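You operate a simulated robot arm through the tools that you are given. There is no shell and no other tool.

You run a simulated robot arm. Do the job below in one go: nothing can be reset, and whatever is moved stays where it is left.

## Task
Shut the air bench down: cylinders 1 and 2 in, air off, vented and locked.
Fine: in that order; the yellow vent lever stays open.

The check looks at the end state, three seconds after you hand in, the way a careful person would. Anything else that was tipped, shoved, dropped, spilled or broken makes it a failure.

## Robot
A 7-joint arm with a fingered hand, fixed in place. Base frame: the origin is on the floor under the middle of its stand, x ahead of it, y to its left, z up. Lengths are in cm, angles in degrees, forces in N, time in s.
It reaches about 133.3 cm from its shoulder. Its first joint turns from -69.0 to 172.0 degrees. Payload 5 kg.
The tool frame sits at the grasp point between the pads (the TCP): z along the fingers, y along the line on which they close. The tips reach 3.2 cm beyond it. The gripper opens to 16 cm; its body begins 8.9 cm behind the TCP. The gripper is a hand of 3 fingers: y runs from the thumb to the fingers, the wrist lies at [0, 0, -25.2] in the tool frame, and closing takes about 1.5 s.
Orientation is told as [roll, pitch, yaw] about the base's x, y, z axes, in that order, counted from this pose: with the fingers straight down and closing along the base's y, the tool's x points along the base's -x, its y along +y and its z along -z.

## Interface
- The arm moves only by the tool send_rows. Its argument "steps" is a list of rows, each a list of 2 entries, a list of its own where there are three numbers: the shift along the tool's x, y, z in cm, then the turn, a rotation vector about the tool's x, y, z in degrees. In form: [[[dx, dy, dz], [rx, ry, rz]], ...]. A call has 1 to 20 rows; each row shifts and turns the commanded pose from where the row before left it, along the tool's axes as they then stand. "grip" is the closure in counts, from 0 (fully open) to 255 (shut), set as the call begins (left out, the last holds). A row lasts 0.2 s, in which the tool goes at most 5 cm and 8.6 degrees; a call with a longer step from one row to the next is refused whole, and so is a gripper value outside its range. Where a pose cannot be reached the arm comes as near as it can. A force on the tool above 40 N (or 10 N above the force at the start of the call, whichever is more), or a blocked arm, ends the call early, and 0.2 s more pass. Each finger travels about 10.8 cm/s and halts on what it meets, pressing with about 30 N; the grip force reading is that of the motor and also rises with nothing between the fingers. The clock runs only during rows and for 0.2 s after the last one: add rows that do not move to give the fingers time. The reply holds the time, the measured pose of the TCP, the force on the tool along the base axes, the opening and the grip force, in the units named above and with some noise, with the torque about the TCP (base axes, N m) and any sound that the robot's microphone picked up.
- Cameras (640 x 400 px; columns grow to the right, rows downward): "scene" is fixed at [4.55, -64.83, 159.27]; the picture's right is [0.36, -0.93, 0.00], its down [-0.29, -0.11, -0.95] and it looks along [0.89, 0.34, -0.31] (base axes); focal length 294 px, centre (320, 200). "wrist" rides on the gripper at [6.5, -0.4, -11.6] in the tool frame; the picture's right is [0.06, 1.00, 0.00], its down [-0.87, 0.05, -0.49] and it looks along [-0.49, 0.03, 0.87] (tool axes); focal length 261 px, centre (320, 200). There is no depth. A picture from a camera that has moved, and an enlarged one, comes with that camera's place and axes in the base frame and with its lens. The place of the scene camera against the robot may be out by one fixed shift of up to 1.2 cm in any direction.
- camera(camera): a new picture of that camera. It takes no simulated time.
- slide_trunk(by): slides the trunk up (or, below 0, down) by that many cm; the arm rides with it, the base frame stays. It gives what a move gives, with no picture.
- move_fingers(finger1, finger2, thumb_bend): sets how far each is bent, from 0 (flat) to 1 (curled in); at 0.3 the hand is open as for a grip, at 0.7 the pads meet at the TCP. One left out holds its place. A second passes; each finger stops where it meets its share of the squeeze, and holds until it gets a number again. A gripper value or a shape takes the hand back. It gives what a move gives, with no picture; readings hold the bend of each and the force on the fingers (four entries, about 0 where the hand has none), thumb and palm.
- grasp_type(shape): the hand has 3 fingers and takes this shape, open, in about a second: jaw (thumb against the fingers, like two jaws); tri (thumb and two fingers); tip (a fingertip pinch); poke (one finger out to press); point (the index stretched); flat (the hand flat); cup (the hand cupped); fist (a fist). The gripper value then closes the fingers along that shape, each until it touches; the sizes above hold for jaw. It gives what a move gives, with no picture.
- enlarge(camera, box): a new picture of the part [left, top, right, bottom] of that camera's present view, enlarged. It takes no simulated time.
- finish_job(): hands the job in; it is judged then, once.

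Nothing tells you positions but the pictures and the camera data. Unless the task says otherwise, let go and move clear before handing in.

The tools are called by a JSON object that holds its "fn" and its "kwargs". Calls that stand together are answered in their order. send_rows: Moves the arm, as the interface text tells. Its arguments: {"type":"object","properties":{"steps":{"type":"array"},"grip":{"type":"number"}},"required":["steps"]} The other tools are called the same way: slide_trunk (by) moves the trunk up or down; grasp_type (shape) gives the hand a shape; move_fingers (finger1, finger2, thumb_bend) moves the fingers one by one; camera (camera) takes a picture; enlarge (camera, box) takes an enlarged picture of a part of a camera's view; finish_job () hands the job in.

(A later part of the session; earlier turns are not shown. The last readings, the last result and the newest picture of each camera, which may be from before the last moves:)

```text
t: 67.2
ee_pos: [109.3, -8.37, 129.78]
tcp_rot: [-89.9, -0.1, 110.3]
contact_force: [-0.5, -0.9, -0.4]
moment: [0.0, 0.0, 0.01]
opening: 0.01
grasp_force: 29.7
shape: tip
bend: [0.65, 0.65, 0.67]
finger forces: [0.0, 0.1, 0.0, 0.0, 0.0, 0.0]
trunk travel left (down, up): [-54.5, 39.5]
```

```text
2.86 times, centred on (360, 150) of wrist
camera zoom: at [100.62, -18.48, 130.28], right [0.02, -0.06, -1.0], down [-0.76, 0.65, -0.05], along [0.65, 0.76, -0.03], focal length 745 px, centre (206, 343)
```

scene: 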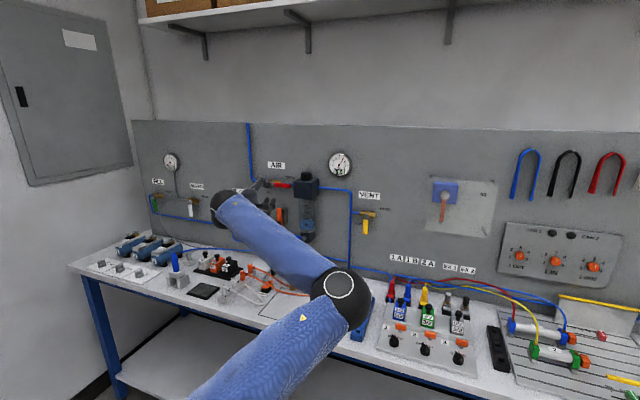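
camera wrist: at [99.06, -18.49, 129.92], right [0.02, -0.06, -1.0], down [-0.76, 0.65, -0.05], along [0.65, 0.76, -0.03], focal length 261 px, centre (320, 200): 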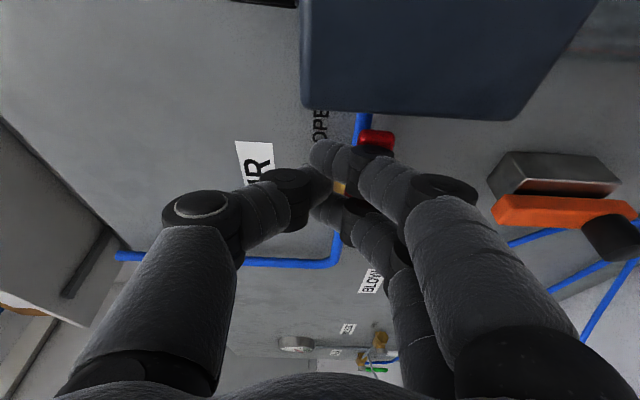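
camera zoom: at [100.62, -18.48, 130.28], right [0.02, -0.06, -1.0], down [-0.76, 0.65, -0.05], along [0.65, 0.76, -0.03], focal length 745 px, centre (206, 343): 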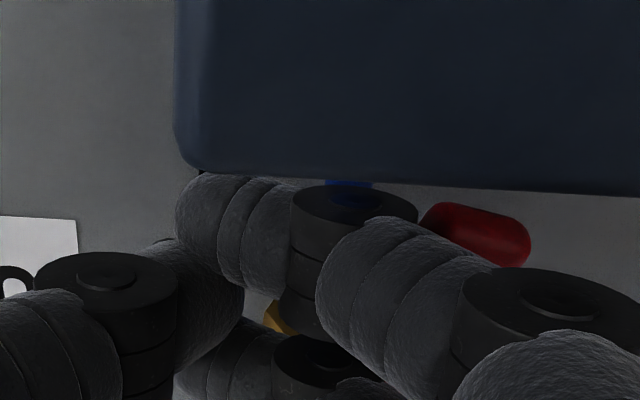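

Now the lever is being turned: its end has moved downwards. I'll continue down and then push left.

{"fn": "send_rows", "kwargs": {"steps": [[[0, 0.8, 0], [0, 0, 0]], [[0, 0.8, 0], [0, 0, 0]], [[0, 0.8, 0], [0, 0, 0]], [[0, 0.8, 0], [0, 0, 0]], [[0, 0.8, 0], [0, 0, 0]], [[0, 0.8, 0], [0, 0, 0]], [[0, 0, 0], [0, 0, 0]]]}}

{"fn": "camera", "kwargs": {"camera": "wrist"}}

{"fn": "enlarge", "kwargs": {"camera": "wrist", "box": [290, 80, 430, 220]}}

```text
t: 68.8
ee_pos: [109.13, -8.31, 125.04]
tcp_rot: [-89.8, 0.0, 110.2]
contact_force: [0.3, -0.3, 0.0]
moment: [0.01, 0.01, 0.0]
opening: 0.0
grasp_force: 30.1
shape: tip
bend: [0.65, 0.65, 0.67]
finger forces: [0.1, 0.1, 0.0, 0.0, 0.1, 0.0]
trunk travel left (down, up): [-54.5, 39.5]
```

```text
taken
camera wrist: at [100.41, -18.35, 125.5], right [0.02, -0.06, -1.0], down [-0.76, 0.65, -0.05], along [0.65, 0.76, -0.03], focal length 261 px, centre (320, 200)
```

wrist: 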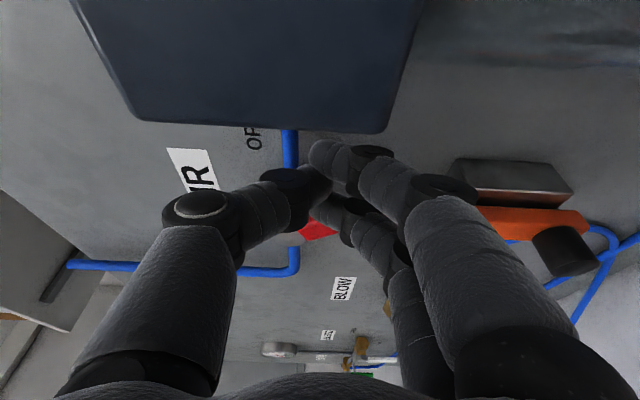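

```text
2.86 times, centred on (360, 150) of wrist
camera zoom: at [100.41, -18.35, 125.5], right [0.02, -0.06, -1.0], down [-0.76, 0.65, -0.05], along [0.65, 0.76, -0.03], focal length 745 px, centre (206, 343)
```

zoom: 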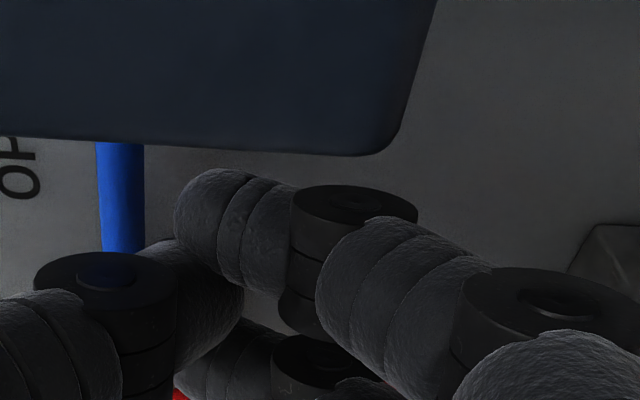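

The lever is nearly down, behind the left finger. I'll push left in small steps to bring it to the vertical stop.

{"fn": "send_rows", "kwargs": {"steps": [[[-0.47, 0, 0.17], [0, 0, 0]], [[-0.47, 0, 0.17], [0, 0, 0]], [[-0.47, 0, 0.17], [0, 0, 0]], [[-0.47, 0, 0.17], [0, 0, 0]], [[0, 0, 0], [0, 0, 0]]]}}

{"fn": "camera", "kwargs": {"camera": "wrist"}}

{"fn": "enlarge", "kwargs": {"camera": "scene", "box": [230, 140, 360, 240]}}

```text
t: 70.0
ee_pos: [109.14, -6.42, 124.97]
tcp_rot: [-89.9, -0.3, 110.3]
contact_force: [-1.0, -4.5, -2.4]
moment: [-0.04, 0.03, -0.09]
opening: 0.0
grasp_force: 30.1
shape: tip
bend: [0.65, 0.65, 0.67]
finger forces: [0.0, 0.1, 0.0, 0.0, 0.1, 0.1]
trunk travel left (down, up): [-54.5, 39.5]
```

```text
taken
camera wrist: at [100.37, -16.4, 125.43], right [0.02, -0.06, -1.0], down [-0.76, 0.65, -0.05], along [0.65, 0.76, -0.03], focal length 261 px, centre (320, 200)
```

wrist: 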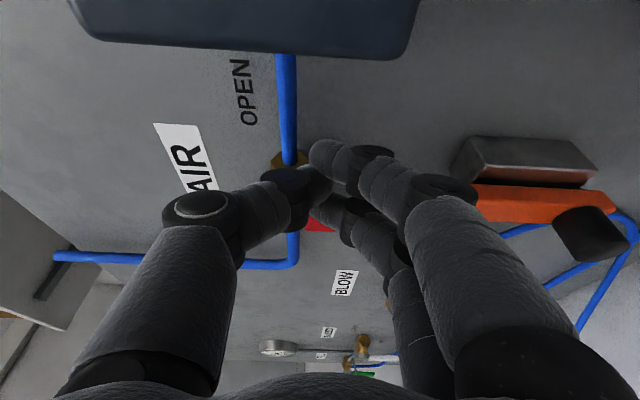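

```text
4.00 times, centred on (295, 190) of scene
camera zoom: at [4.55, -64.83, 159.27], right [0.36, -0.93, 0.0], down [-0.29, -0.11, -0.95], along [0.89, 0.34, -0.31], focal length 1176 px, centre (420, 240)
```

zoom: 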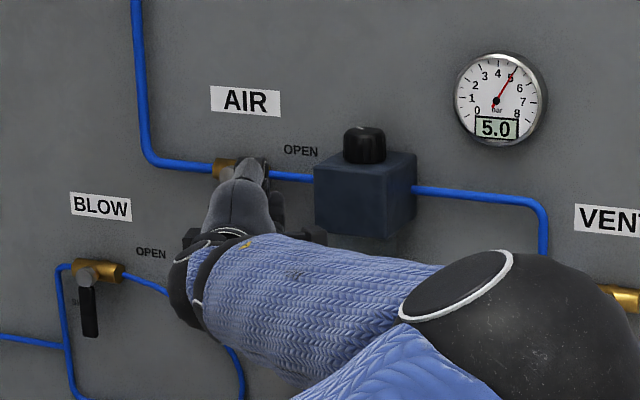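

A light contact force shows the lever near its stop. A little further left to seat it.

{"fn": "send_rows", "kwargs": {"steps": [[[-0.3, 0, 0.11], [0, 0, 0]], [[-0.3, 0, 0.11], [0, 0, 0]], [[0, 0, 0], [0, 0, 0]]]}}

{"fn": "camera", "kwargs": {"camera": "wrist"}}

```text
t: 70.8
ee_pos: [109.18, -6.07, 125.07]
tcp_rot: [-89.9, -0.2, 110.2]
contact_force: [-6.2, -21.9, -5.9]
moment: [-0.17, 0.17, -0.43]
opening: 0.0
grasp_force: 29.6
shape: tip
bend: [0.65, 0.66, 0.68]
finger forces: [0.0, 31.7, 0.1, 0.0, 0.1, 0.1]
trunk travel left (down, up): [-54.5, 39.5]
```

```text
taken
camera wrist: at [100.41, -16.13, 125.4], right [0.02, -0.06, -1.0], down [-0.76, 0.65, -0.05], along [0.65, 0.76, -0.03], focal length 261 px, centre (320, 200)
```

wrist: 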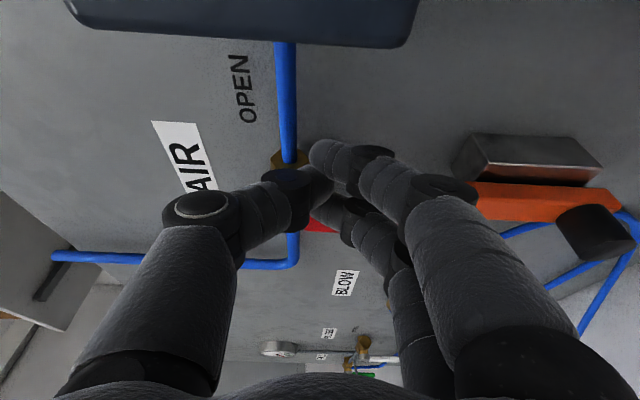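

The force rose to 22 N, so the lever is on its stop. I'll ease off, back away and look.

{"fn": "send_rows", "kwargs": {"steps": [[[0.75, 0, -0.27], [0, 0, 0]], [[0, 0, -3], [0, 0, 0]], [[0, 0, -4], [0, 0, 0]], [[0, 0, -4], [0, 0, 0]], [[0, 0, 0], [0, 0, 0]]]}}

{"fn": "camera", "kwargs": {"camera": "wrist"}}

{"fn": "enlarge", "kwargs": {"camera": "scene", "box": [230, 140, 360, 240]}}

```text
t: 72.0
ee_pos: [98.55, -10.08, 125.15]
tcp_rot: [-89.8, -0.3, 110.3]
contact_force: [0.3, 1.5, 0.4]
moment: [0.03, -0.03, 0.0]
opening: 0.0
grasp_force: 30.1
shape: tip
bend: [0.65, 0.65, 0.68]
finger forces: [0.0, 0.0, 0.0, 0.0, 0.0, 0.1]
trunk travel left (down, up): [-54.5, 39.5]
```

```text
taken
camera wrist: at [89.9, -20.24, 125.59], right [0.02, -0.06, -1.0], down [-0.76, 0.65, -0.05], along [0.65, 0.76, -0.03], focal length 261 px, centre (320, 200)
```

wrist: 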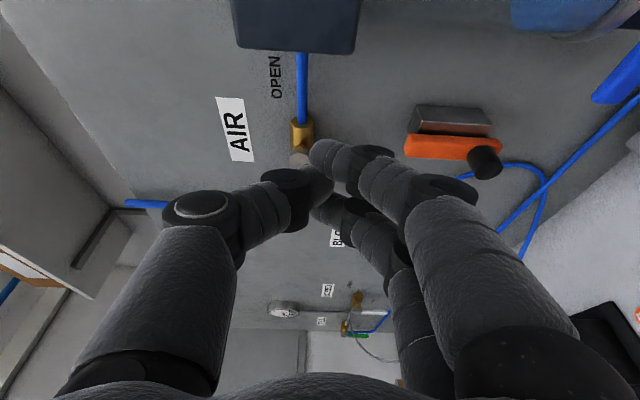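

```text
4.00 times, centred on (295, 190) of scene
camera zoom: at [4.55, -64.83, 159.27], right [0.36, -0.93, 0.0], down [-0.29, -0.11, -0.95], along [0.89, 0.34, -0.31], focal length 1176 px, centre (420, 240)
```

zoom: 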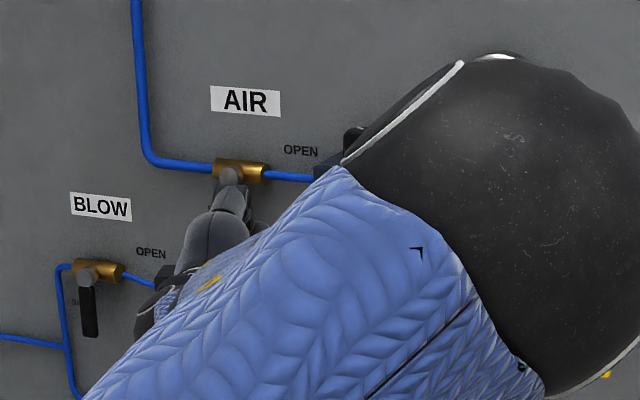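

The hand hides the lever from here. I'll move over to the VENT side with the hand straightened and check the red lever from there.

{"fn": "send_rows", "kwargs": {"steps": [[[3.58, 0, -2.29], [0, 0, 0]], [[3.58, 0, -2.29], [0, 0, 0]], [[3.58, 0, -2.29], [0, 0, 0]], [[3.58, 0, -2.29], [0, 0, 0]], [[3.58, 0, -2.29], [0, 0, 0]], [[3.58, 0, -2.29], [0, 0, 0]], [[3.58, 0, -2.29], [0, 0, 0]], [[0, 0, 0], [0, 7, 0]], [[0, 0, 0], [0, 7, 0]], [[0, 0, 0], [0, 6.2, 0]], [[0, 0, 0], [0, 0, 0]]]}}

{"fn": "camera", "kwargs": {"camera": "wrist"}}

{"fn": "camera", "kwargs": {"camera": "scene"}}

```text
t: 74.3
ee_pos: [92.33, -39.42, 124.97]
tcp_rot: [-89.9, -0.2, 90.0]
contact_force: [-0.1, 0.0, -0.4]
moment: [0.0, -0.02, 0.02]
opening: 0.02
grasp_force: 29.9
shape: tip
bend: [0.65, 0.65, 0.68]
finger forces: [0.0, 0.1, 0.0, 0.0, 0.0, 0.0]
trunk travel left (down, up): [-54.5, 39.5]
```

```text
taken
camera wrist: at [80.67, -45.92, 125.43], right [0.0, -0.06, -1.0], down [-0.49, 0.87, -0.05], along [0.87, 0.49, -0.03], focal length 261 px, centre (320, 200)
```

wrist: 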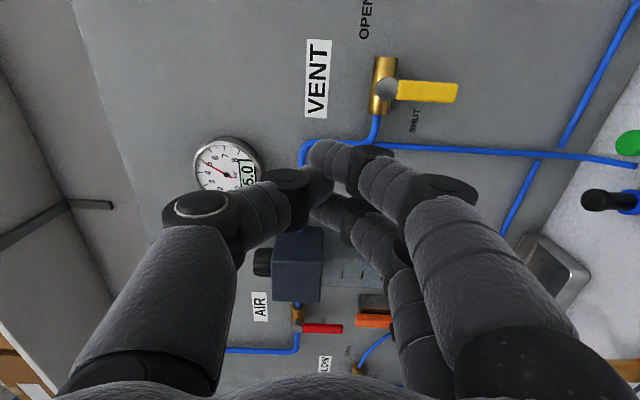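

```text
taken
```

scene: 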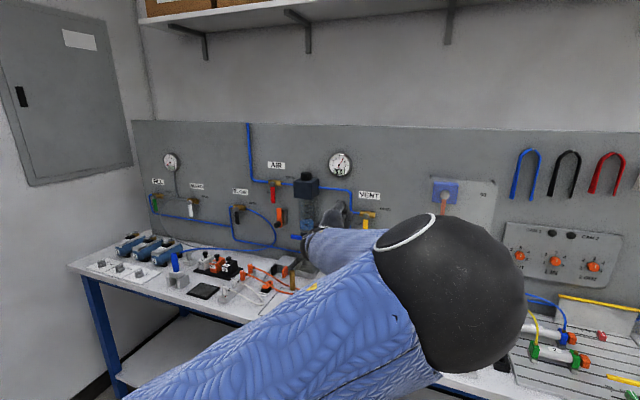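

The red lever now points down. I'll zoom on it and on the VENT lever.

{"fn": "enlarge", "kwargs": {"camera": "scene", "box": [240, 150, 330, 240]}}

{"fn": "enlarge", "kwargs": {"camera": "wrist", "box": [280, 10, 480, 160]}}

{"fn": "enlarge", "kwargs": {"camera": "wrist", "box": [230, 220, 420, 360]}}

```text
4.44 times, centred on (285, 195) of scene
camera zoom: at [4.55, -64.83, 159.27], right [0.36, -0.93, 0.0], down [-0.29, -0.11, -0.95], along [0.89, 0.34, -0.31], focal length 1306 px, centre (476, 222)
```

zoom: 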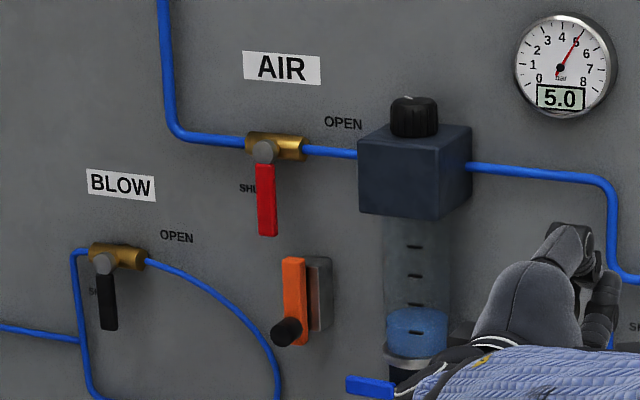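

```text
2.67 times, centred on (380, 85) of wrist
camera zoom: at [80.67, -45.92, 125.43], right [0.0, -0.06, -1.0], down [-0.49, 0.87, -0.05], along [0.87, 0.49, -0.03], focal length 695 px, centre (160, 507)
```

zoom: 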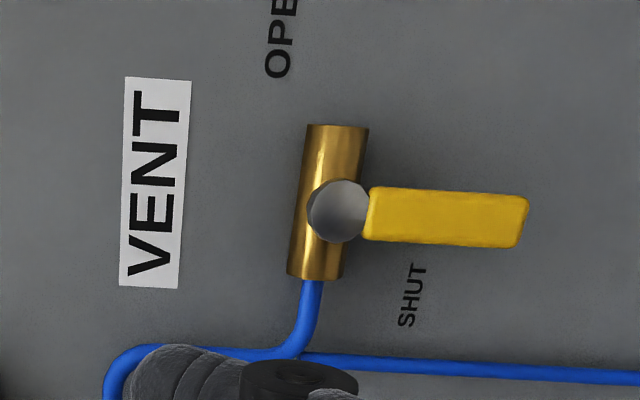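

```text
2.86 times, centred on (325, 290) of wrist
camera zoom: at [80.67, -45.92, 125.43], right [0.0, -0.06, -1.0], down [-0.49, 0.87, -0.05], along [0.87, 0.49, -0.03], focal length 745 px, centre (306, -57)
```

zoom: 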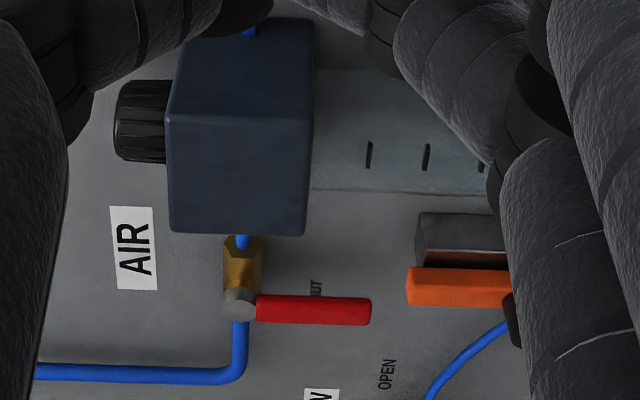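

AIR is shut (red lever straight down), the gauge still reads 5.0 until venting. The VENT lever hangs at y ≈ -43.2 from z 118.2 to 110.6; I'll bring the closed fingertips to its left side.

{"fn": "send_rows", "kwargs": {"steps": [[[-0.13, 3.05, 1.17], [0, 0, 0]], [[-0.13, 3.05, 1.17], [0, 0, 0]], [[-0.13, 3.05, 1.17], [0, 0, 0]], [[-0.13, 3.05, 1.17], [0, 0, 0]], [[0, 0, 3], [0, 0, 0]], [[0, 0, 3], [0, 0, 0]], [[0, 0, 3], [0, 0, 0]], [[0, 0, 1.6], [0, 0, 0]], [[0, 0, 0.8], [0, 0, 0]], [[0, 0, 0], [0, 0, 0]]]}}

{"fn": "camera", "kwargs": {"camera": "wrist"}}

{"fn": "enlarge", "kwargs": {"camera": "scene", "box": [300, 150, 430, 270]}}

```text
t: 76.5
ee_pos: [108.42, -38.75, 112.85]
tcp_rot: [-89.9, 0.0, 90.2]
contact_force: [0.2, 0.8, -0.4]
moment: [-0.01, 0.0, 0.02]
opening: 0.01
grasp_force: 30.3
shape: tip
bend: [0.65, 0.65, 0.68]
finger forces: [0.1, 0.0, 0.1, 0.0, 0.0, 0.1]
trunk travel left (down, up): [-54.5, 39.5]
```

```text
taken
camera wrist: at [96.81, -45.3, 113.34], right [0.0, -0.06, -1.0], down [-0.49, 0.87, -0.05], along [0.87, 0.49, -0.03], focal length 261 px, centre (320, 200)
```

wrist: 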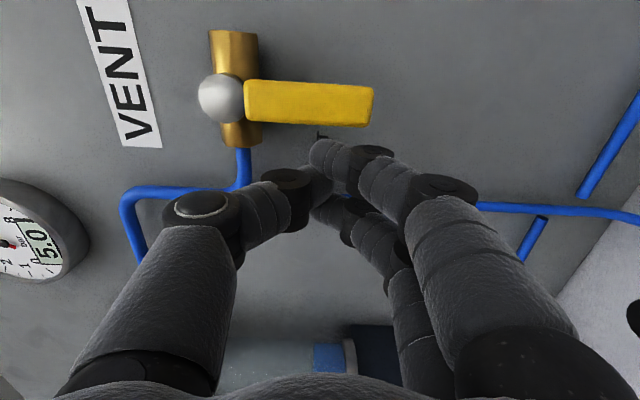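

```text
3.33 times, centred on (365, 210) of scene
camera zoom: at [4.55, -64.83, 159.27], right [0.36, -0.93, 0.0], down [-0.29, -0.11, -0.95], along [0.89, 0.34, -0.31], focal length 980 px, centre (170, 167)
```

zoom: 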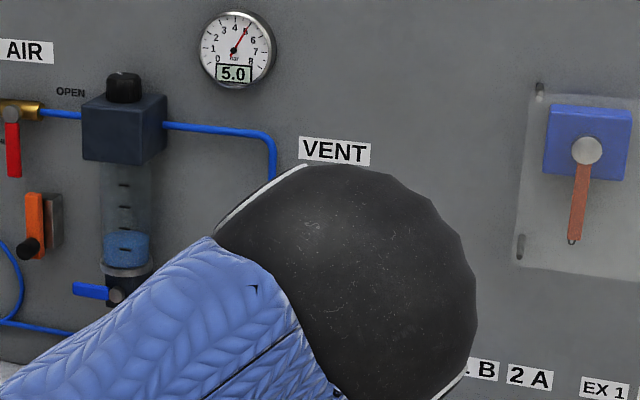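

The fingertips are just left of the yellow lever. I'll go 0.6 cm deeper and push right step by step.

{"fn": "send_rows", "kwargs": {"steps": [[[0, 0, 0.6], [0, 0, 0]], [[0.8, 0, 0], [0, 0, 0]], [[0.8, 0, 0], [0, 0, 0]], [[0.8, 0, 0], [0, 0, 0]], [[0.8, 0, 0], [0, 0, 0]], [[0, 0, 0], [0, 0, 0]]]}}

{"fn": "camera", "kwargs": {"camera": "wrist"}}

```text
t: 78.0
ee_pos: [109.14, -41.93, 112.9]
tcp_rot: [-89.9, -0.1, 89.9]
contact_force: [0.0, 1.1, 0.0]
moment: [-0.03, -0.03, 0.04]
opening: 0.0
grasp_force: 30.2
shape: tip
bend: [0.65, 0.65, 0.68]
finger forces: [0.0, 0.0, 0.1, 0.1, 0.0, 0.1]
trunk travel left (down, up): [-54.5, 39.5]
```

```text
taken
camera wrist: at [97.57, -48.46, 113.28], right [0.0, -0.06, -1.0], down [-0.49, 0.87, -0.05], along [0.87, 0.49, -0.03], focal length 261 px, centre (320, 200)
```

wrist: 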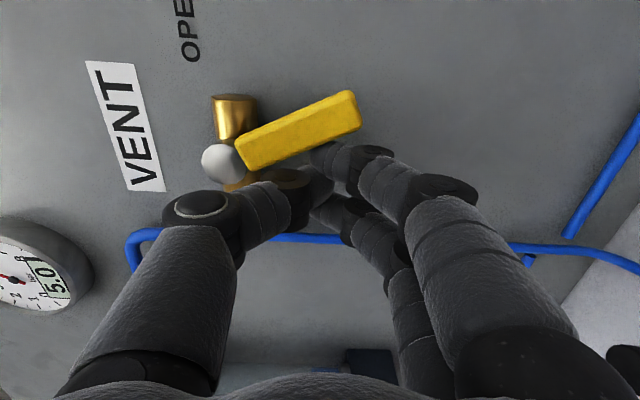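

The lever is swinging open, about 25° so far. I'll keep pushing right, slightly lower to stay clear of the pivot cap.

{"fn": "send_rows", "kwargs": {"steps": [[[0.8, 0.1, 0], [0, 0, 0]], [[0.8, 0.1, 0], [0, 0, 0]], [[0.8, 0.1, 0], [0, 0, 0]], [[0.8, 0.1, 0], [0, 0, 0]], [[0.8, 0, 0], [0, 0, 0]], [[0, 0, 0], [0, 0, 0]]]}}

{"fn": "camera", "kwargs": {"camera": "wrist"}}

```text
t: 79.3
ee_pos: [109.27, -45.98, 112.5]
tcp_rot: [-89.9, -0.1, 90.1]
contact_force: [0.0, 0.4, -1.2]
moment: [-0.01, -0.01, 0.05]
opening: 0.0
grasp_force: 30.2
shape: tip
bend: [0.65, 0.65, 0.68]
finger forces: [0.0, 0.0, 0.0, 0.0, 0.1, 0.1]
trunk travel left (down, up): [-54.5, 39.5]
```

```text
taken
camera wrist: at [97.57, -52.45, 112.93], right [0.0, -0.06, -1.0], down [-0.49, 0.87, -0.05], along [0.87, 0.49, -0.03], focal length 261 px, centre (320, 200)
```

wrist: 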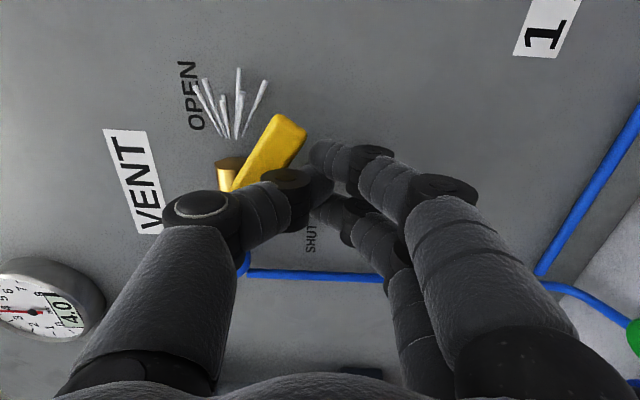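

Air is hissing out of the vent and the gauge is falling (4.0). I'll go on right and up to bring the lever to fully open.

{"fn": "send_rows", "kwargs": {"steps": [[[0.7, -0.3, 0], [0, 0, 0]], [[0.7, -0.3, 0], [0, 0, 0]], [[0.7, -0.3, 0], [0, 0, 0]], [[0.4, -0.4, 0], [0, 0, 0]], [[0, -0.4, 0], [0, 0, 0]], [[0, -0.4, 0], [0, 0, 0]], [[0, 0, 0], [0, 0, 0]]]}}

{"fn": "camera", "kwargs": {"camera": "wrist"}}

```text
t: 81.0
ee_pos: [109.14, -48.47, 114.54]
tcp_rot: [-89.8, -0.2, 90.0]
contact_force: [-0.2, -0.1, -1.0]
moment: [-0.01, -0.01, 0.02]
opening: 0.0
grasp_force: 30.0
shape: tip
bend: [0.65, 0.65, 0.68]
finger forces: [0.0, 0.0, 0.0, 0.0, 0.0, 0.0]
trunk travel left (down, up): [-54.5, 39.5]
```

```text
taken
camera wrist: at [97.37, -54.93, 114.91], right [0.0, -0.06, -1.0], down [-0.49, 0.87, -0.05], along [0.87, 0.49, -0.03], focal length 261 px, centre (320, 200)
```

wrist: 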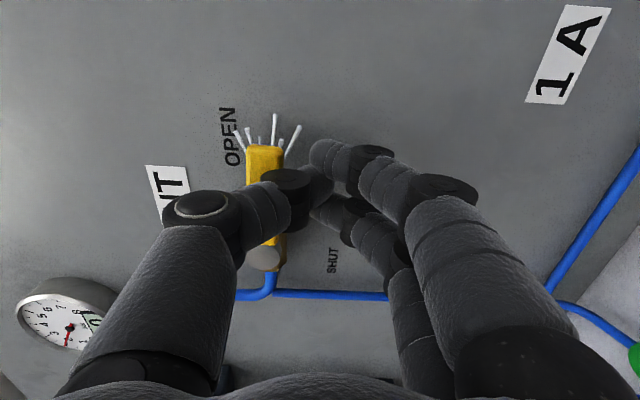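

The lever is nearly horizontal. I'll nudge up until it meets its stop.

{"fn": "send_rows", "kwargs": {"steps": [[[0, -0.3, 0], [0, 0, 0]], [[0, -0.3, 0], [0, 0, 0]], [[0, -0.3, 0], [0, 0, 0]], [[0, 0, 0], [0, 0, 0]]]}}

{"fn": "camera", "kwargs": {"camera": "wrist"}}

```text
t: 82.0
ee_pos: [109.12, -48.34, 115.25]
tcp_rot: [-89.7, -0.1, 90.1]
contact_force: [-12.1, 4.6, -16.2]
moment: [-0.1, 0.01, 0.08]
opening: 0.02
grasp_force: 29.8
shape: tip
bend: [0.65, 0.65, 0.68]
finger forces: [0.0, 0.1, 0.0, 0.0, 50.9, 0.0]
trunk travel left (down, up): [-54.5, 39.5]
```

```text
taken
camera wrist: at [97.41, -54.85, 115.65], right [-0.01, -0.06, -1.0], down [-0.49, 0.87, -0.05], along [0.87, 0.49, -0.03], focal length 261 px, centre (320, 200)
```

wrist: 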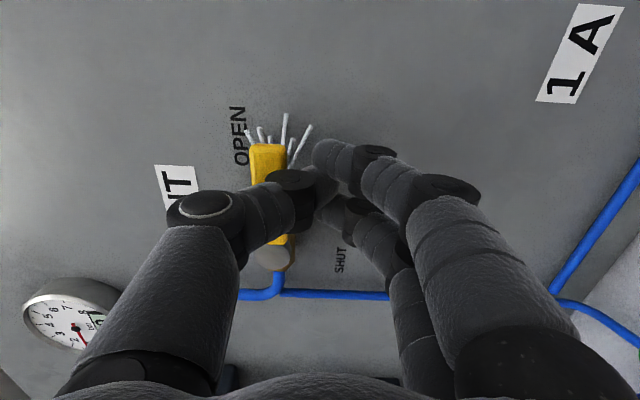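

The force shows the stop is reached. I'll lower off the lever, back away and check the lever and gauge.

{"fn": "send_rows", "kwargs": {"steps": [[[0, 0.8, 0], [0, 0, 0]], [[0, 0.4, -3], [0, 0, 0]], [[0, 0, -4], [0, 0, 0]], [[0, 0, -4], [0, 0, 0]], [[0, 0, -4], [0, 0, 0]], [[0, 0, 0], [0, 0, 0]]]}}

{"fn": "camera", "kwargs": {"camera": "wrist"}}

{"fn": "camera", "kwargs": {"camera": "scene"}}

```text
t: 83.3
ee_pos: [94.09, -48.38, 113.98]
tcp_rot: [-89.9, 0.0, 90.1]
contact_force: [0.8, 0.2, -1.1]
moment: [0.01, 0.04, -0.02]
opening: 0.01
grasp_force: 29.8
shape: tip
bend: [0.65, 0.65, 0.67]
finger forces: [0.0, 0.1, 0.0, 0.1, 0.0, 0.0]
trunk travel left (down, up): [-54.5, 39.5]
```

```text
taken
camera wrist: at [82.4, -54.82, 114.37], right [0.0, -0.06, -1.0], down [-0.49, 0.87, -0.05], along [0.87, 0.49, -0.03], focal length 261 px, centre (320, 200)
```

wrist: 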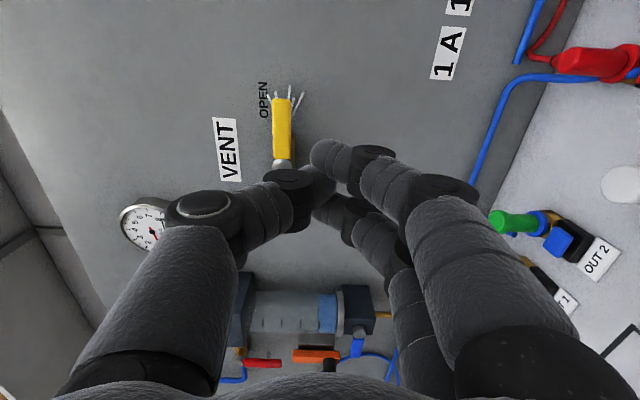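

```text
taken
```

scene: 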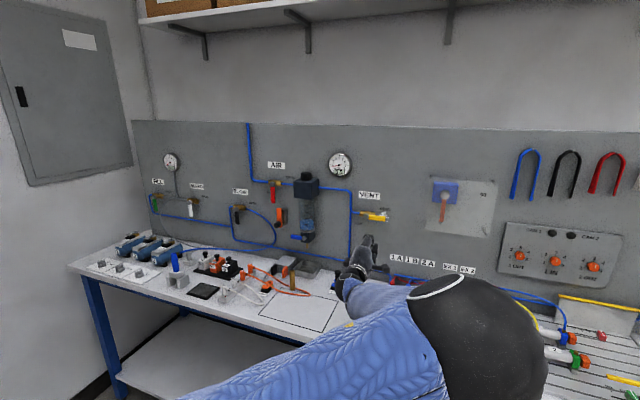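

The VENT lever now lies along the pipe. I'll check the gauge, levers and the lock close up.

{"fn": "enlarge", "kwargs": {"camera": "scene", "box": [250, 145, 400, 255]}}

{"fn": "enlarge", "kwargs": {"camera": "wrist", "box": [230, 330, 350, 400]}}

```text
3.64 times, centred on (325, 200) of scene
camera zoom: at [4.55, -64.83, 159.27], right [0.36, -0.93, 0.0], down [-0.29, -0.11, -0.95], along [0.89, 0.34, -0.31], focal length 1069 px, centre (302, 200)
```

zoom: 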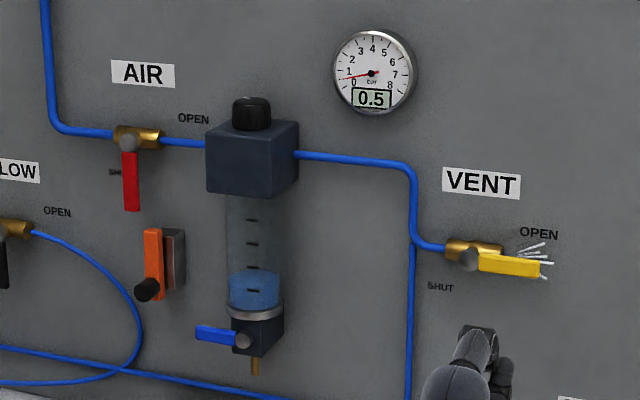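

```text
5.33 times, centred on (290, 365) of wrist
camera zoom: at [82.4, -54.82, 114.37], right [0.0, -0.06, -1.0], down [-0.49, 0.87, -0.05], along [0.87, 0.49, -0.03], focal length 1390 px, centre (480, -680)
```

zoom: 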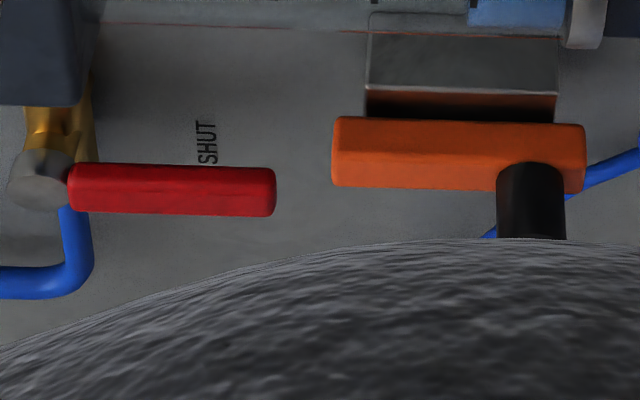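

The gauge is down to 0.5 and falling, VENT is fully open and AIR is shut. Last comes the lock: knob at about (107.5–110, -5, 109.8). I'll open the fingers a little and move over in front of it.

{"fn": "send_rows", "kwargs": {"steps": [[[-4.55, 0.12, -0.26], [0, 0, 0]], [[-4.55, 0.12, -0.26], [0, 0, 0]], [[-4.55, 0.12, -0.26], [0, 0, 0]], [[-4.55, 0.12, -0.26], [0, 0, 0]], [[-4.55, 0.12, -0.26], [0, 0, 0]], [[-4.55, 0.12, -0.26], [0, 0, 0]], [[-4.55, 0.12, -0.26], [0, 0, 0]], [[-4.55, 0.12, -0.26], [0, 0, 0]], [[0, 0, 0], [0, -7, 0]], [[0, 0, 0], [0, -7, 0]], [[0, 0, 0], [0, -6, 0]], [[0, 0, 0], [0, 0, 0]]], "grip": 180}}

{"fn": "camera", "kwargs": {"camera": "wrist"}}

{"fn": "enlarge", "kwargs": {"camera": "scene", "box": [230, 130, 420, 270]}}

```text
t: 86.0
ee_pos: [91.97, -11.88, 113.53]
tcp_rot: [-90.1, 0.0, 110.2]
contact_force: [-0.5, -0.8, 0.5]
moment: [0.01, 0.01, -0.01]
opening: 4.68
grasp_force: 0.2
shape: tip
bend: [0.73, 0.73, 0.7]
finger forces: [0.1, 0.0, 0.0, 0.0, 0.0, 0.0]
trunk travel left (down, up): [-54.5, 39.5]
```

```text
taken
camera wrist: at [83.25, -22.04, 113.85], right [0.02, -0.06, -1.0], down [-0.76, 0.65, -0.05], along [0.65, 0.76, -0.03], focal length 261 px, centre (320, 200)
```

wrist: 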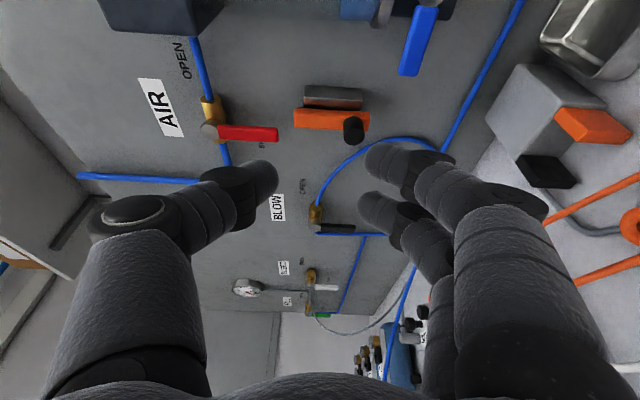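

```text
2.86 times, centred on (325, 200) of scene
camera zoom: at [4.55, -64.83, 159.27], right [0.36, -0.93, 0.0], down [-0.29, -0.11, -0.95], along [0.89, 0.34, -0.31], focal length 840 px, centre (306, 200)
```

zoom: 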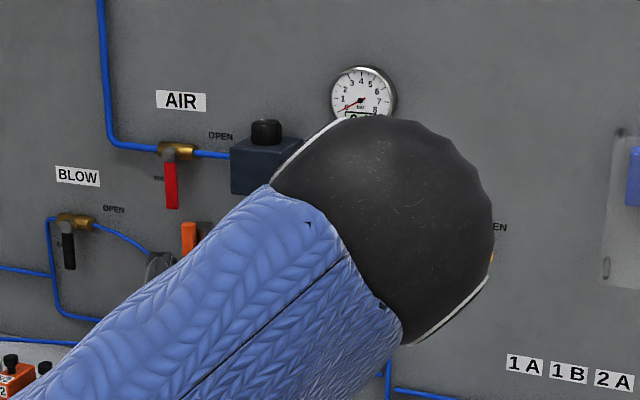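

The lock's knob is in view. I'll enlarge it for an accurate position.

{"fn": "enlarge", "kwargs": {"camera": "wrist", "box": [270, 70, 400, 160]}}

```text
4.44 times, centred on (335, 115) of wrist
camera zoom: at [83.25, -22.04, 113.85], right [0.02, -0.06, -1.0], down [-0.76, 0.65, -0.05], along [0.65, 0.76, -0.03], focal length 1158 px, centre (253, 578)
```

zoom: 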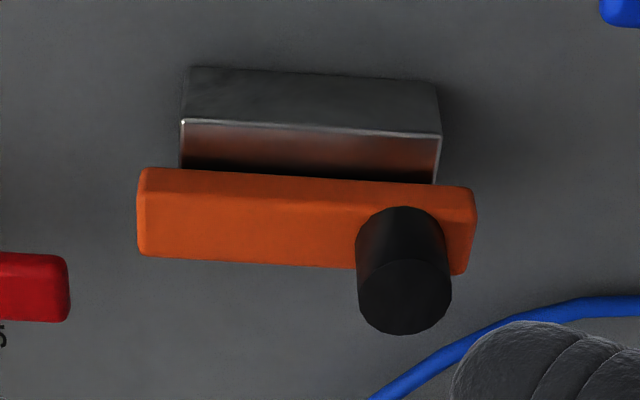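

The knob's axis is at y ≈ -5.0, z ≈ 109.6, reaching from x 110.0 out to 107.3. I'll line up, advance so the tips straddle it from above and below, and check.

{"fn": "send_rows", "kwargs": {"steps": [[[-0.97, 3.88, 0], [0, 0, 0]], [[0, 0, 4], [0, 0, 0]], [[0, 0, 4], [0, 0, 0]], [[0, 0, 3], [0, 0, 0]], [[0, 0, 2], [0, 0, 0]], [[0, 0, 0], [0, 0, 0]]]}}

{"fn": "camera", "kwargs": {"camera": "wrist"}}

```text
t: 87.3
ee_pos: [104.01, -6.53, 109.62]
tcp_rot: [-89.9, 0.0, 110.1]
contact_force: [0.2, 0.4, 0.4]
moment: [-0.01, 0.03, -0.01]
opening: 4.71
grasp_force: 0.0
shape: tip
bend: [0.73, 0.73, 0.7]
finger forces: [0.0, 0.0, 0.0, 0.1, 0.1, 0.0]
trunk travel left (down, up): [-54.5, 39.5]
```

```text
taken
camera wrist: at [95.24, -16.59, 110.04], right [0.02, -0.06, -1.0], down [-0.76, 0.65, -0.05], along [0.65, 0.76, -0.03], focal length 261 px, centre (320, 200)
```

wrist: 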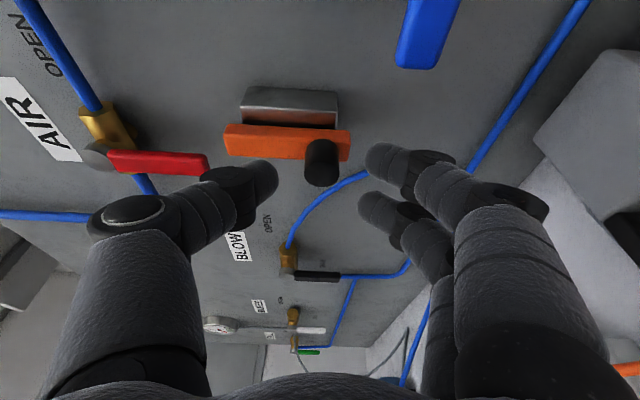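

The knob is right between thumb and fingers. I'll go 2.2 cm further in and close gently on it.

{"fn": "send_rows", "kwargs": {"steps": [[[0, 0, 1.2], [0, 0, 0]], [[0, 0, 1.0], [0, 0, 0]], [[0, 0, 0], [0, 0, 0]]]}}

{"fn": "send_rows", "kwargs": {"steps": [[[0, 0, 0], [0, 0, 0]], [[0, 0, 0], [0, 0, 0]], [[0, 0, 0], [0, 0, 0]], [[0, 0, 0], [0, 0, 0]]], "grip": 225}}

{"fn": "camera", "kwargs": {"camera": "wrist"}}

```text
t: 88.2
ee_pos: [105.15, -6.69, 110.29]
tcp_rot: [-89.9, -0.2, 110.2]
contact_force: [-0.4, -0.2, -0.2]
moment: [-0.02, 0.0, -0.01]
opening: 4.66
grasp_force: 0.1
shape: tip
bend: [0.73, 0.73, 0.7]
finger forces: [0.1, 0.1, 0.0, 0.1, 0.1, 0.1]
out of reach, approached as far as the arm can: row 1, 2
trunk travel left (down, up): [-54.5, 39.5]
```

```text
t: 89.2
ee_pos: [105.2, -6.74, 110.16]
tcp_rot: [-90.0, -0.2, 110.1]
contact_force: [-1.2, 0.4, -0.9]
moment: [-0.02, 0.0, 0.03]
opening: 1.96
grasp_force: 0.1
shape: tip
bend: [0.72, 0.72, 0.7]
finger forces: [0.0, 0.8, 0.1, 0.0, 0.0, 0.0]
trunk travel left (down, up): [-54.5, 39.5]
```

```text
taken
camera wrist: at [96.41, -16.81, 110.66], right [0.02, -0.06, -1.0], down [-0.76, 0.65, -0.05], along [0.65, 0.76, -0.03], focal length 261 px, centre (320, 200)
```

wrist: 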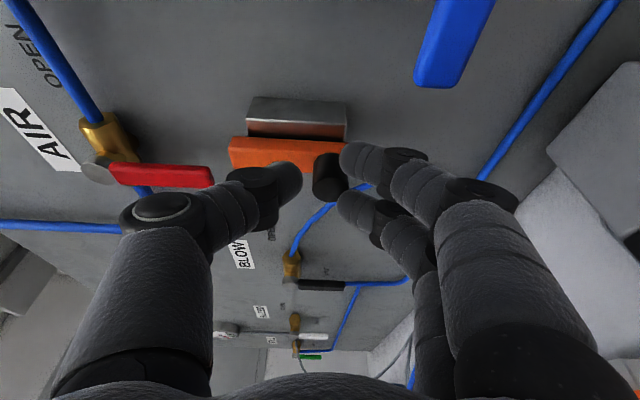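

The reach limit stops me slightly short and to the right. I'll open, back off, lower the trunk to keep the favourable arm posture, and yaw a bit more before re-approaching.

{"fn": "send_rows", "kwargs": {"steps": [[[0, 0, 0], [0, 0, 0]], [[0, 0, 0], [0, 0, 0]], [[0, 0, -4], [0, 0, 0]], [[0, 0, -4], [0, 0, 0]], [[0, -3.5, 0], [0, 0, 0]], [[0, -3.5, 0], [0, 0, 0]], [[0, -3.5, 0], [0, 0, 0]], [[0, -3.5, 0], [0, 0, 0]], [[0, 0, 0], [0, -5, 0]], [[0, 0, 0], [0, -5, 0]], [[0, 0, 0], [0, 0, 0]]], "grip": 180}}

{"fn": "slide_trunk", "kwargs": {"by": -14}}

{"fn": "camera", "kwargs": {"camera": "wrist"}}

{"fn": "camera", "kwargs": {"camera": "scene"}}

```text
t: 91.5
ee_pos: [97.92, -9.77, 124.28]
tcp_rot: [-89.9, -0.2, 120.1]
contact_force: [0.0, 0.2, 0.4]
moment: [-0.01, 0.0, -0.03]
opening: 4.66
grasp_force: 0.0
shape: tip
bend: [0.73, 0.73, 0.7]
finger forces: [0.1, 0.1, 0.0, 0.0, 0.0, 0.0]
trunk travel left (down, up): [-54.5, 39.5]
```

```text
t: 93.2
ee_pos: [97.89, -9.74, 110.3]
tcp_rot: [-90.0, -0.2, 120.0]
contact_force: [0.2, -0.4, 0.3]
moment: [-0.03, 0.03, 0.0]
opening: 4.68
grasp_force: 0.0
shape: tip
bend: [0.73, 0.73, 0.7]
finger forces: [0.0, 0.1, 0.0, 0.0, 0.0, 0.1]
trunk travel left (down, up): [-40.5, 53.5]
```

```text
taken
camera wrist: at [91.0, -21.11, 110.62], right [0.03, -0.05, -1.0], down [-0.86, 0.51, -0.05], along [0.51, 0.86, -0.03], focal length 261 px, centre (320, 200)
```

wrist: 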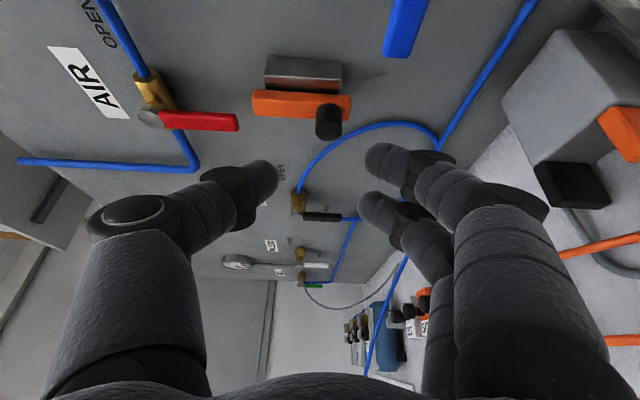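

```text
taken
```

scene: 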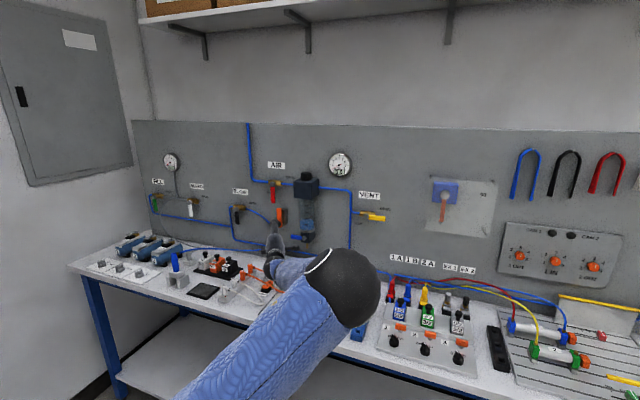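

The posture is better now and the knob is ahead between the fingers. I'll shift slightly and advance.

{"fn": "send_rows", "kwargs": {"steps": [[[1.06, 0.62, 0], [0, 0, 0]], [[0, 0, 3], [0, 0, 0]], [[0, 0, 3], [0, 0, 0]], [[0, 0, 2], [0, 0, 0]], [[0, 0, 1.2], [0, 0, 0]], [[0, 0, 0], [0, 0, 0]]]}}

{"fn": "camera", "kwargs": {"camera": "wrist"}}

```text
t: 94.6
ee_pos: [106.47, -5.95, 109.56]
tcp_rot: [-89.9, -0.1, 120.0]
contact_force: [-0.4, -0.1, -0.2]
moment: [0.03, -0.02, -0.01]
opening: 4.69
grasp_force: 0.1
shape: tip
bend: [0.73, 0.73, 0.7]
finger forces: [0.1, 0.0, 0.0, 0.0, 0.1, 0.0]
trunk travel left (down, up): [-40.5, 53.5]
```

```text
taken
camera wrist: at [99.5, -17.51, 109.94], right [0.03, -0.05, -1.0], down [-0.86, 0.51, -0.05], along [0.51, 0.86, -0.03], focal length 261 px, centre (320, 200)
```

wrist: 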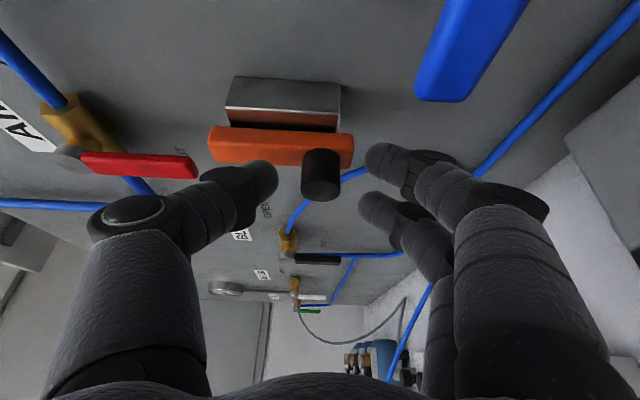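

All three tips are around the knob. Closing on it now.

{"fn": "send_rows", "kwargs": {"steps": [[[0, 0, 0], [0, 0, 0]], [[0, 0, 0], [0, 0, 0]], [[0, 0, 0], [0, 0, 0]], [[0, 0, 0], [0, 0, 0]]], "grip": 225}}

{"fn": "camera", "kwargs": {"camera": "wrist"}}

```text
t: 95.6
ee_pos: [106.41, -6.11, 109.58]
tcp_rot: [-90.1, -0.2, 120.0]
contact_force: [0.5, -0.5, 0.4]
moment: [0.0, 0.01, 0.0]
opening: 1.94
grasp_force: 0.0
shape: tip
bend: [0.72, 0.72, 0.7]
finger forces: [0.0, 0.1, 0.0, 0.0, 0.6, 0.0]
trunk travel left (down, up): [-40.5, 53.5]
```

```text
taken
camera wrist: at [99.49, -17.51, 109.92], right [0.03, -0.05, -1.0], down [-0.86, 0.51, -0.05], along [0.51, 0.86, -0.03], focal length 261 px, centre (320, 200)
```

wrist: 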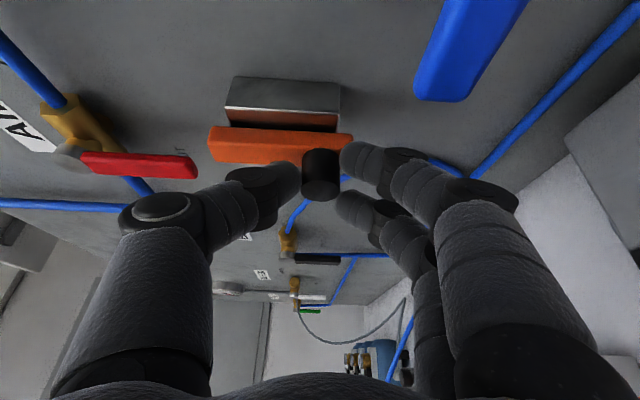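

The thumb just touches the knob from above, the fingers are right below. I'll lift a little and see whether the slide moves up.

{"fn": "send_rows", "kwargs": {"steps": [[[0, -0.5, 0], [0, 0, 0]], [[0, -0.5, 0], [0, 0, 0]], [[0, -0.5, 0], [0, 0, 0]], [[0, 0, 0], [0, 0, 0]]]}}

{"fn": "camera", "kwargs": {"camera": "wrist"}}

```text
t: 96.6
ee_pos: [106.31, -5.99, 111.07]
tcp_rot: [-90.0, -0.2, 120.0]
contact_force: [-1.4, -0.3, -2.7]
moment: [-0.08, 0.05, 0.01]
opening: 2.02
grasp_force: 0.1
shape: tip
bend: [0.72, 0.72, 0.7]
finger forces: [0.0, 2.2, 0.0, 0.0, 0.0, 0.1]
trunk travel left (down, up): [-40.5, 53.5]
```

```text
taken
camera wrist: at [99.48, -17.51, 111.43], right [0.03, -0.05, -1.0], down [-0.86, 0.51, -0.05], along [0.51, 0.86, -0.03], focal length 261 px, centre (320, 200)
```

wrist: 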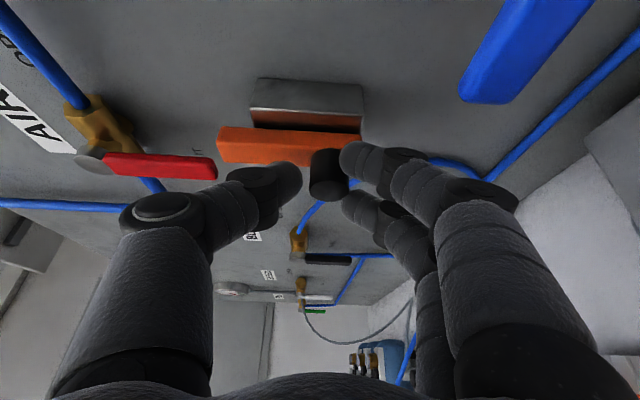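

The orange slide is rising with little force. I'll keep lifting in small steps.

{"fn": "send_rows", "kwargs": {"steps": [[[0, -0.5, 0], [0, 0, 0]], [[0, -0.5, 0], [0, 0, 0]], [[0, -0.5, 0], [0, 0, 0]], [[0, -0.5, 0], [0, 0, 0]], [[0, -0.5, 0], [0, 0, 0]], [[0, 0, 0], [0, 0, 0]]]}}

{"fn": "camera", "kwargs": {"camera": "wrist"}}

```text
t: 98.0
ee_pos: [106.49, -6.05, 113.55]
tcp_rot: [-90.0, -0.2, 120.1]
contact_force: [-1.4, 0.8, -2.4]
moment: [-0.05, 0.07, -0.01]
opening: 1.97
grasp_force: 0.2
shape: tip
bend: [0.72, 0.71, 0.7]
finger forces: [0.3, 2.0, 0.0, 0.0, 0.1, 0.0]
trunk travel left (down, up): [-40.5, 53.5]
```

```text
taken
camera wrist: at [99.5, -17.44, 113.84], right [0.03, -0.05, -1.0], down [-0.86, 0.51, -0.05], along [0.51, 0.86, -0.03], focal length 261 px, centre (320, 200)
```

wrist: 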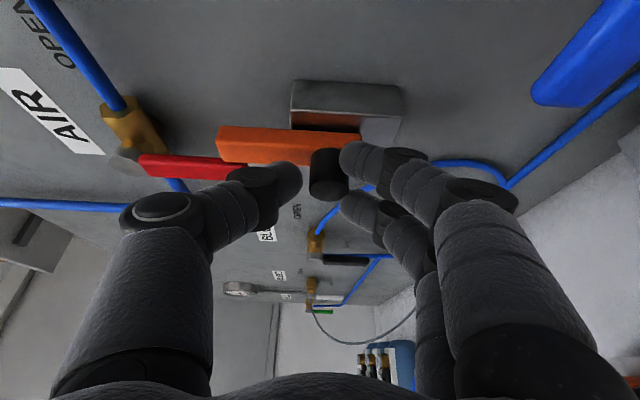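

The slide's upper end now stands beside the red lever. I'll continue up to its stop.

{"fn": "send_rows", "kwargs": {"steps": [[[0, -0.5, 0], [0, 0, 0]], [[0, -0.5, 0], [0, 0, 0]], [[0, -0.5, 0], [0, 0, 0]], [[0, -0.5, 0], [0, 0, 0]], [[0, 0, 0], [0, 0, 0]]]}}

{"fn": "camera", "kwargs": {"camera": "wrist"}}

```text
t: 99.2
ee_pos: [106.43, -6.1, 115.53]
tcp_rot: [-89.9, -0.2, 120.1]
contact_force: [-1.1, 1.2, -1.8]
moment: [-0.01, 0.05, 0.04]
opening: 1.96
grasp_force: 0.1
shape: tip
bend: [0.72, 0.72, 0.7]
finger forces: [0.1, 2.5, 0.0, 0.1, 0.0, 0.0]
trunk travel left (down, up): [-40.5, 53.5]
```

```text
taken
camera wrist: at [99.53, -17.45, 115.9], right [0.03, -0.05, -1.0], down [-0.86, 0.51, -0.05], along [0.51, 0.86, -0.03], focal length 261 px, centre (320, 200)
```

wrist: 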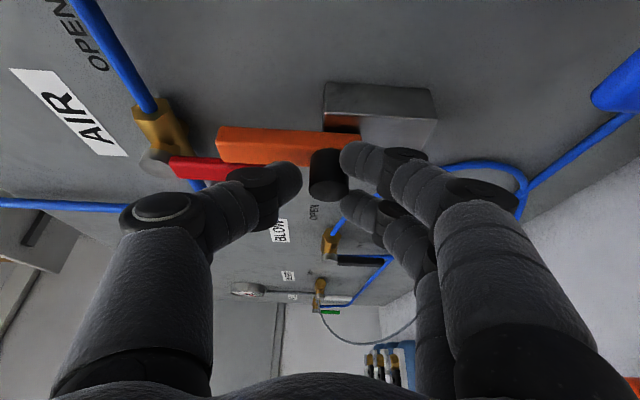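

Still no stop after 6 cm. I'll continue in finer steps watching the force.

{"fn": "send_rows", "kwargs": {"steps": [[[0, -0.3, 0], [0, 0, 0]], [[0, -0.3, 0], [0, 0, 0]], [[0, -0.3, 0], [0, 0, 0]], [[0, 0, 0], [0, 0, 0]]]}}

{"fn": "enlarge", "kwargs": {"camera": "wrist", "box": [140, 60, 460, 260]}}

{"fn": "enlarge", "kwargs": {"camera": "scene", "box": [240, 150, 360, 240]}}

```text
t: 100.2
ee_pos: [106.43, -5.99, 116.31]
tcp_rot: [-90.0, -0.2, 120.1]
contact_force: [-4.1, 1.0, -6.0]
moment: [-0.07, 0.18, 0.1]
opening: 2.06
grasp_force: 0.0
shape: tip
bend: [0.72, 0.71, 0.7]
finger forces: [1.1, 6.3, 0.1, 0.0, 0.0, 0.0]
trunk travel left (down, up): [-40.5, 53.5]
```

```text
2.00 times, centred on (300, 160) of wrist
camera zoom: at [99.54, -17.5, 116.8], right [0.03, -0.05, -1.0], down [-0.86, 0.51, -0.05], along [0.51, 0.86, -0.03], focal length 521 px, centre (360, 280)
```

zoom: 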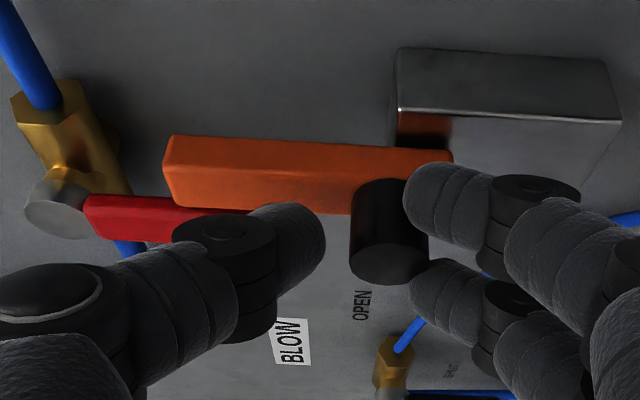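

```text
4.44 times, centred on (300, 195) of scene
camera zoom: at [4.55, -64.83, 159.27], right [0.36, -0.93, 0.0], down [-0.29, -0.11, -0.95], along [0.89, 0.34, -0.31], focal length 1306 px, centre (409, 222)
```

zoom: 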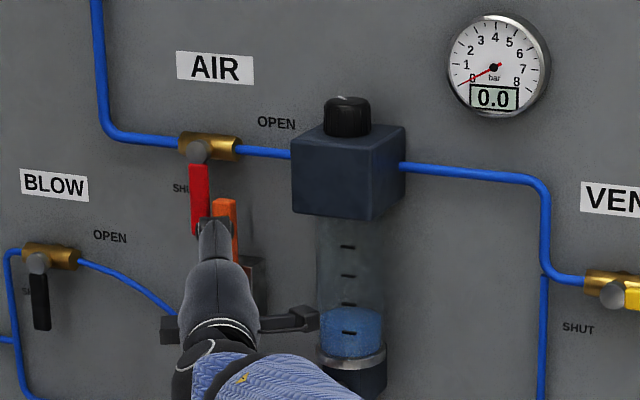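

The gauge reads 0.0 and the slide stands beside the red lever; the force is starting to rise. A bit more to make sure it is on its stop.

{"fn": "send_rows", "kwargs": {"steps": [[[0, -0.3, 0], [0, 0, 0]], [[0, -0.2, 0], [0, 0, 0]], [[0, 0, 0], [0, 0, 0]]]}}

{"fn": "enlarge", "kwargs": {"camera": "wrist", "box": [140, 60, 460, 260]}}

```text
t: 101.0
ee_pos: [106.35, -6.15, 116.91]
tcp_rot: [-90.0, -0.2, 120.1]
contact_force: [-9.4, -1.9, -13.1]
moment: [-0.3, 0.49, 0.09]
opening: 2.28
grasp_force: 0.0
shape: tip
bend: [0.71, 0.71, 0.7]
finger forces: [5.7, 9.3, 0.0, 0.1, 0.1, 0.1]
trunk travel left (down, up): [-40.5, 53.5]
```

```text
2.00 times, centred on (300, 160) of wrist
camera zoom: at [99.52, -17.5, 117.28], right [0.03, -0.05, -1.0], down [-0.86, 0.51, -0.05], along [0.51, 0.86, -0.03], focal length 521 px, centre (360, 280)
```

zoom: 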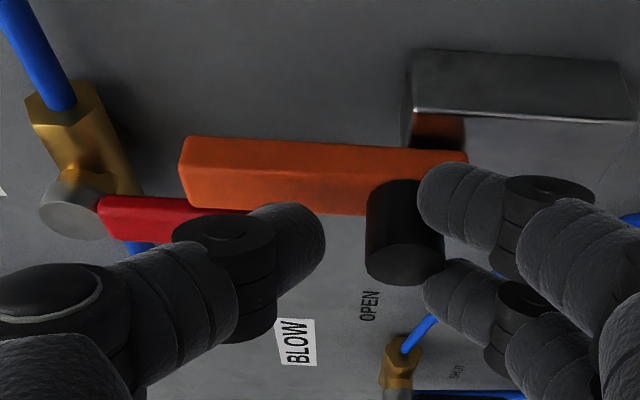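

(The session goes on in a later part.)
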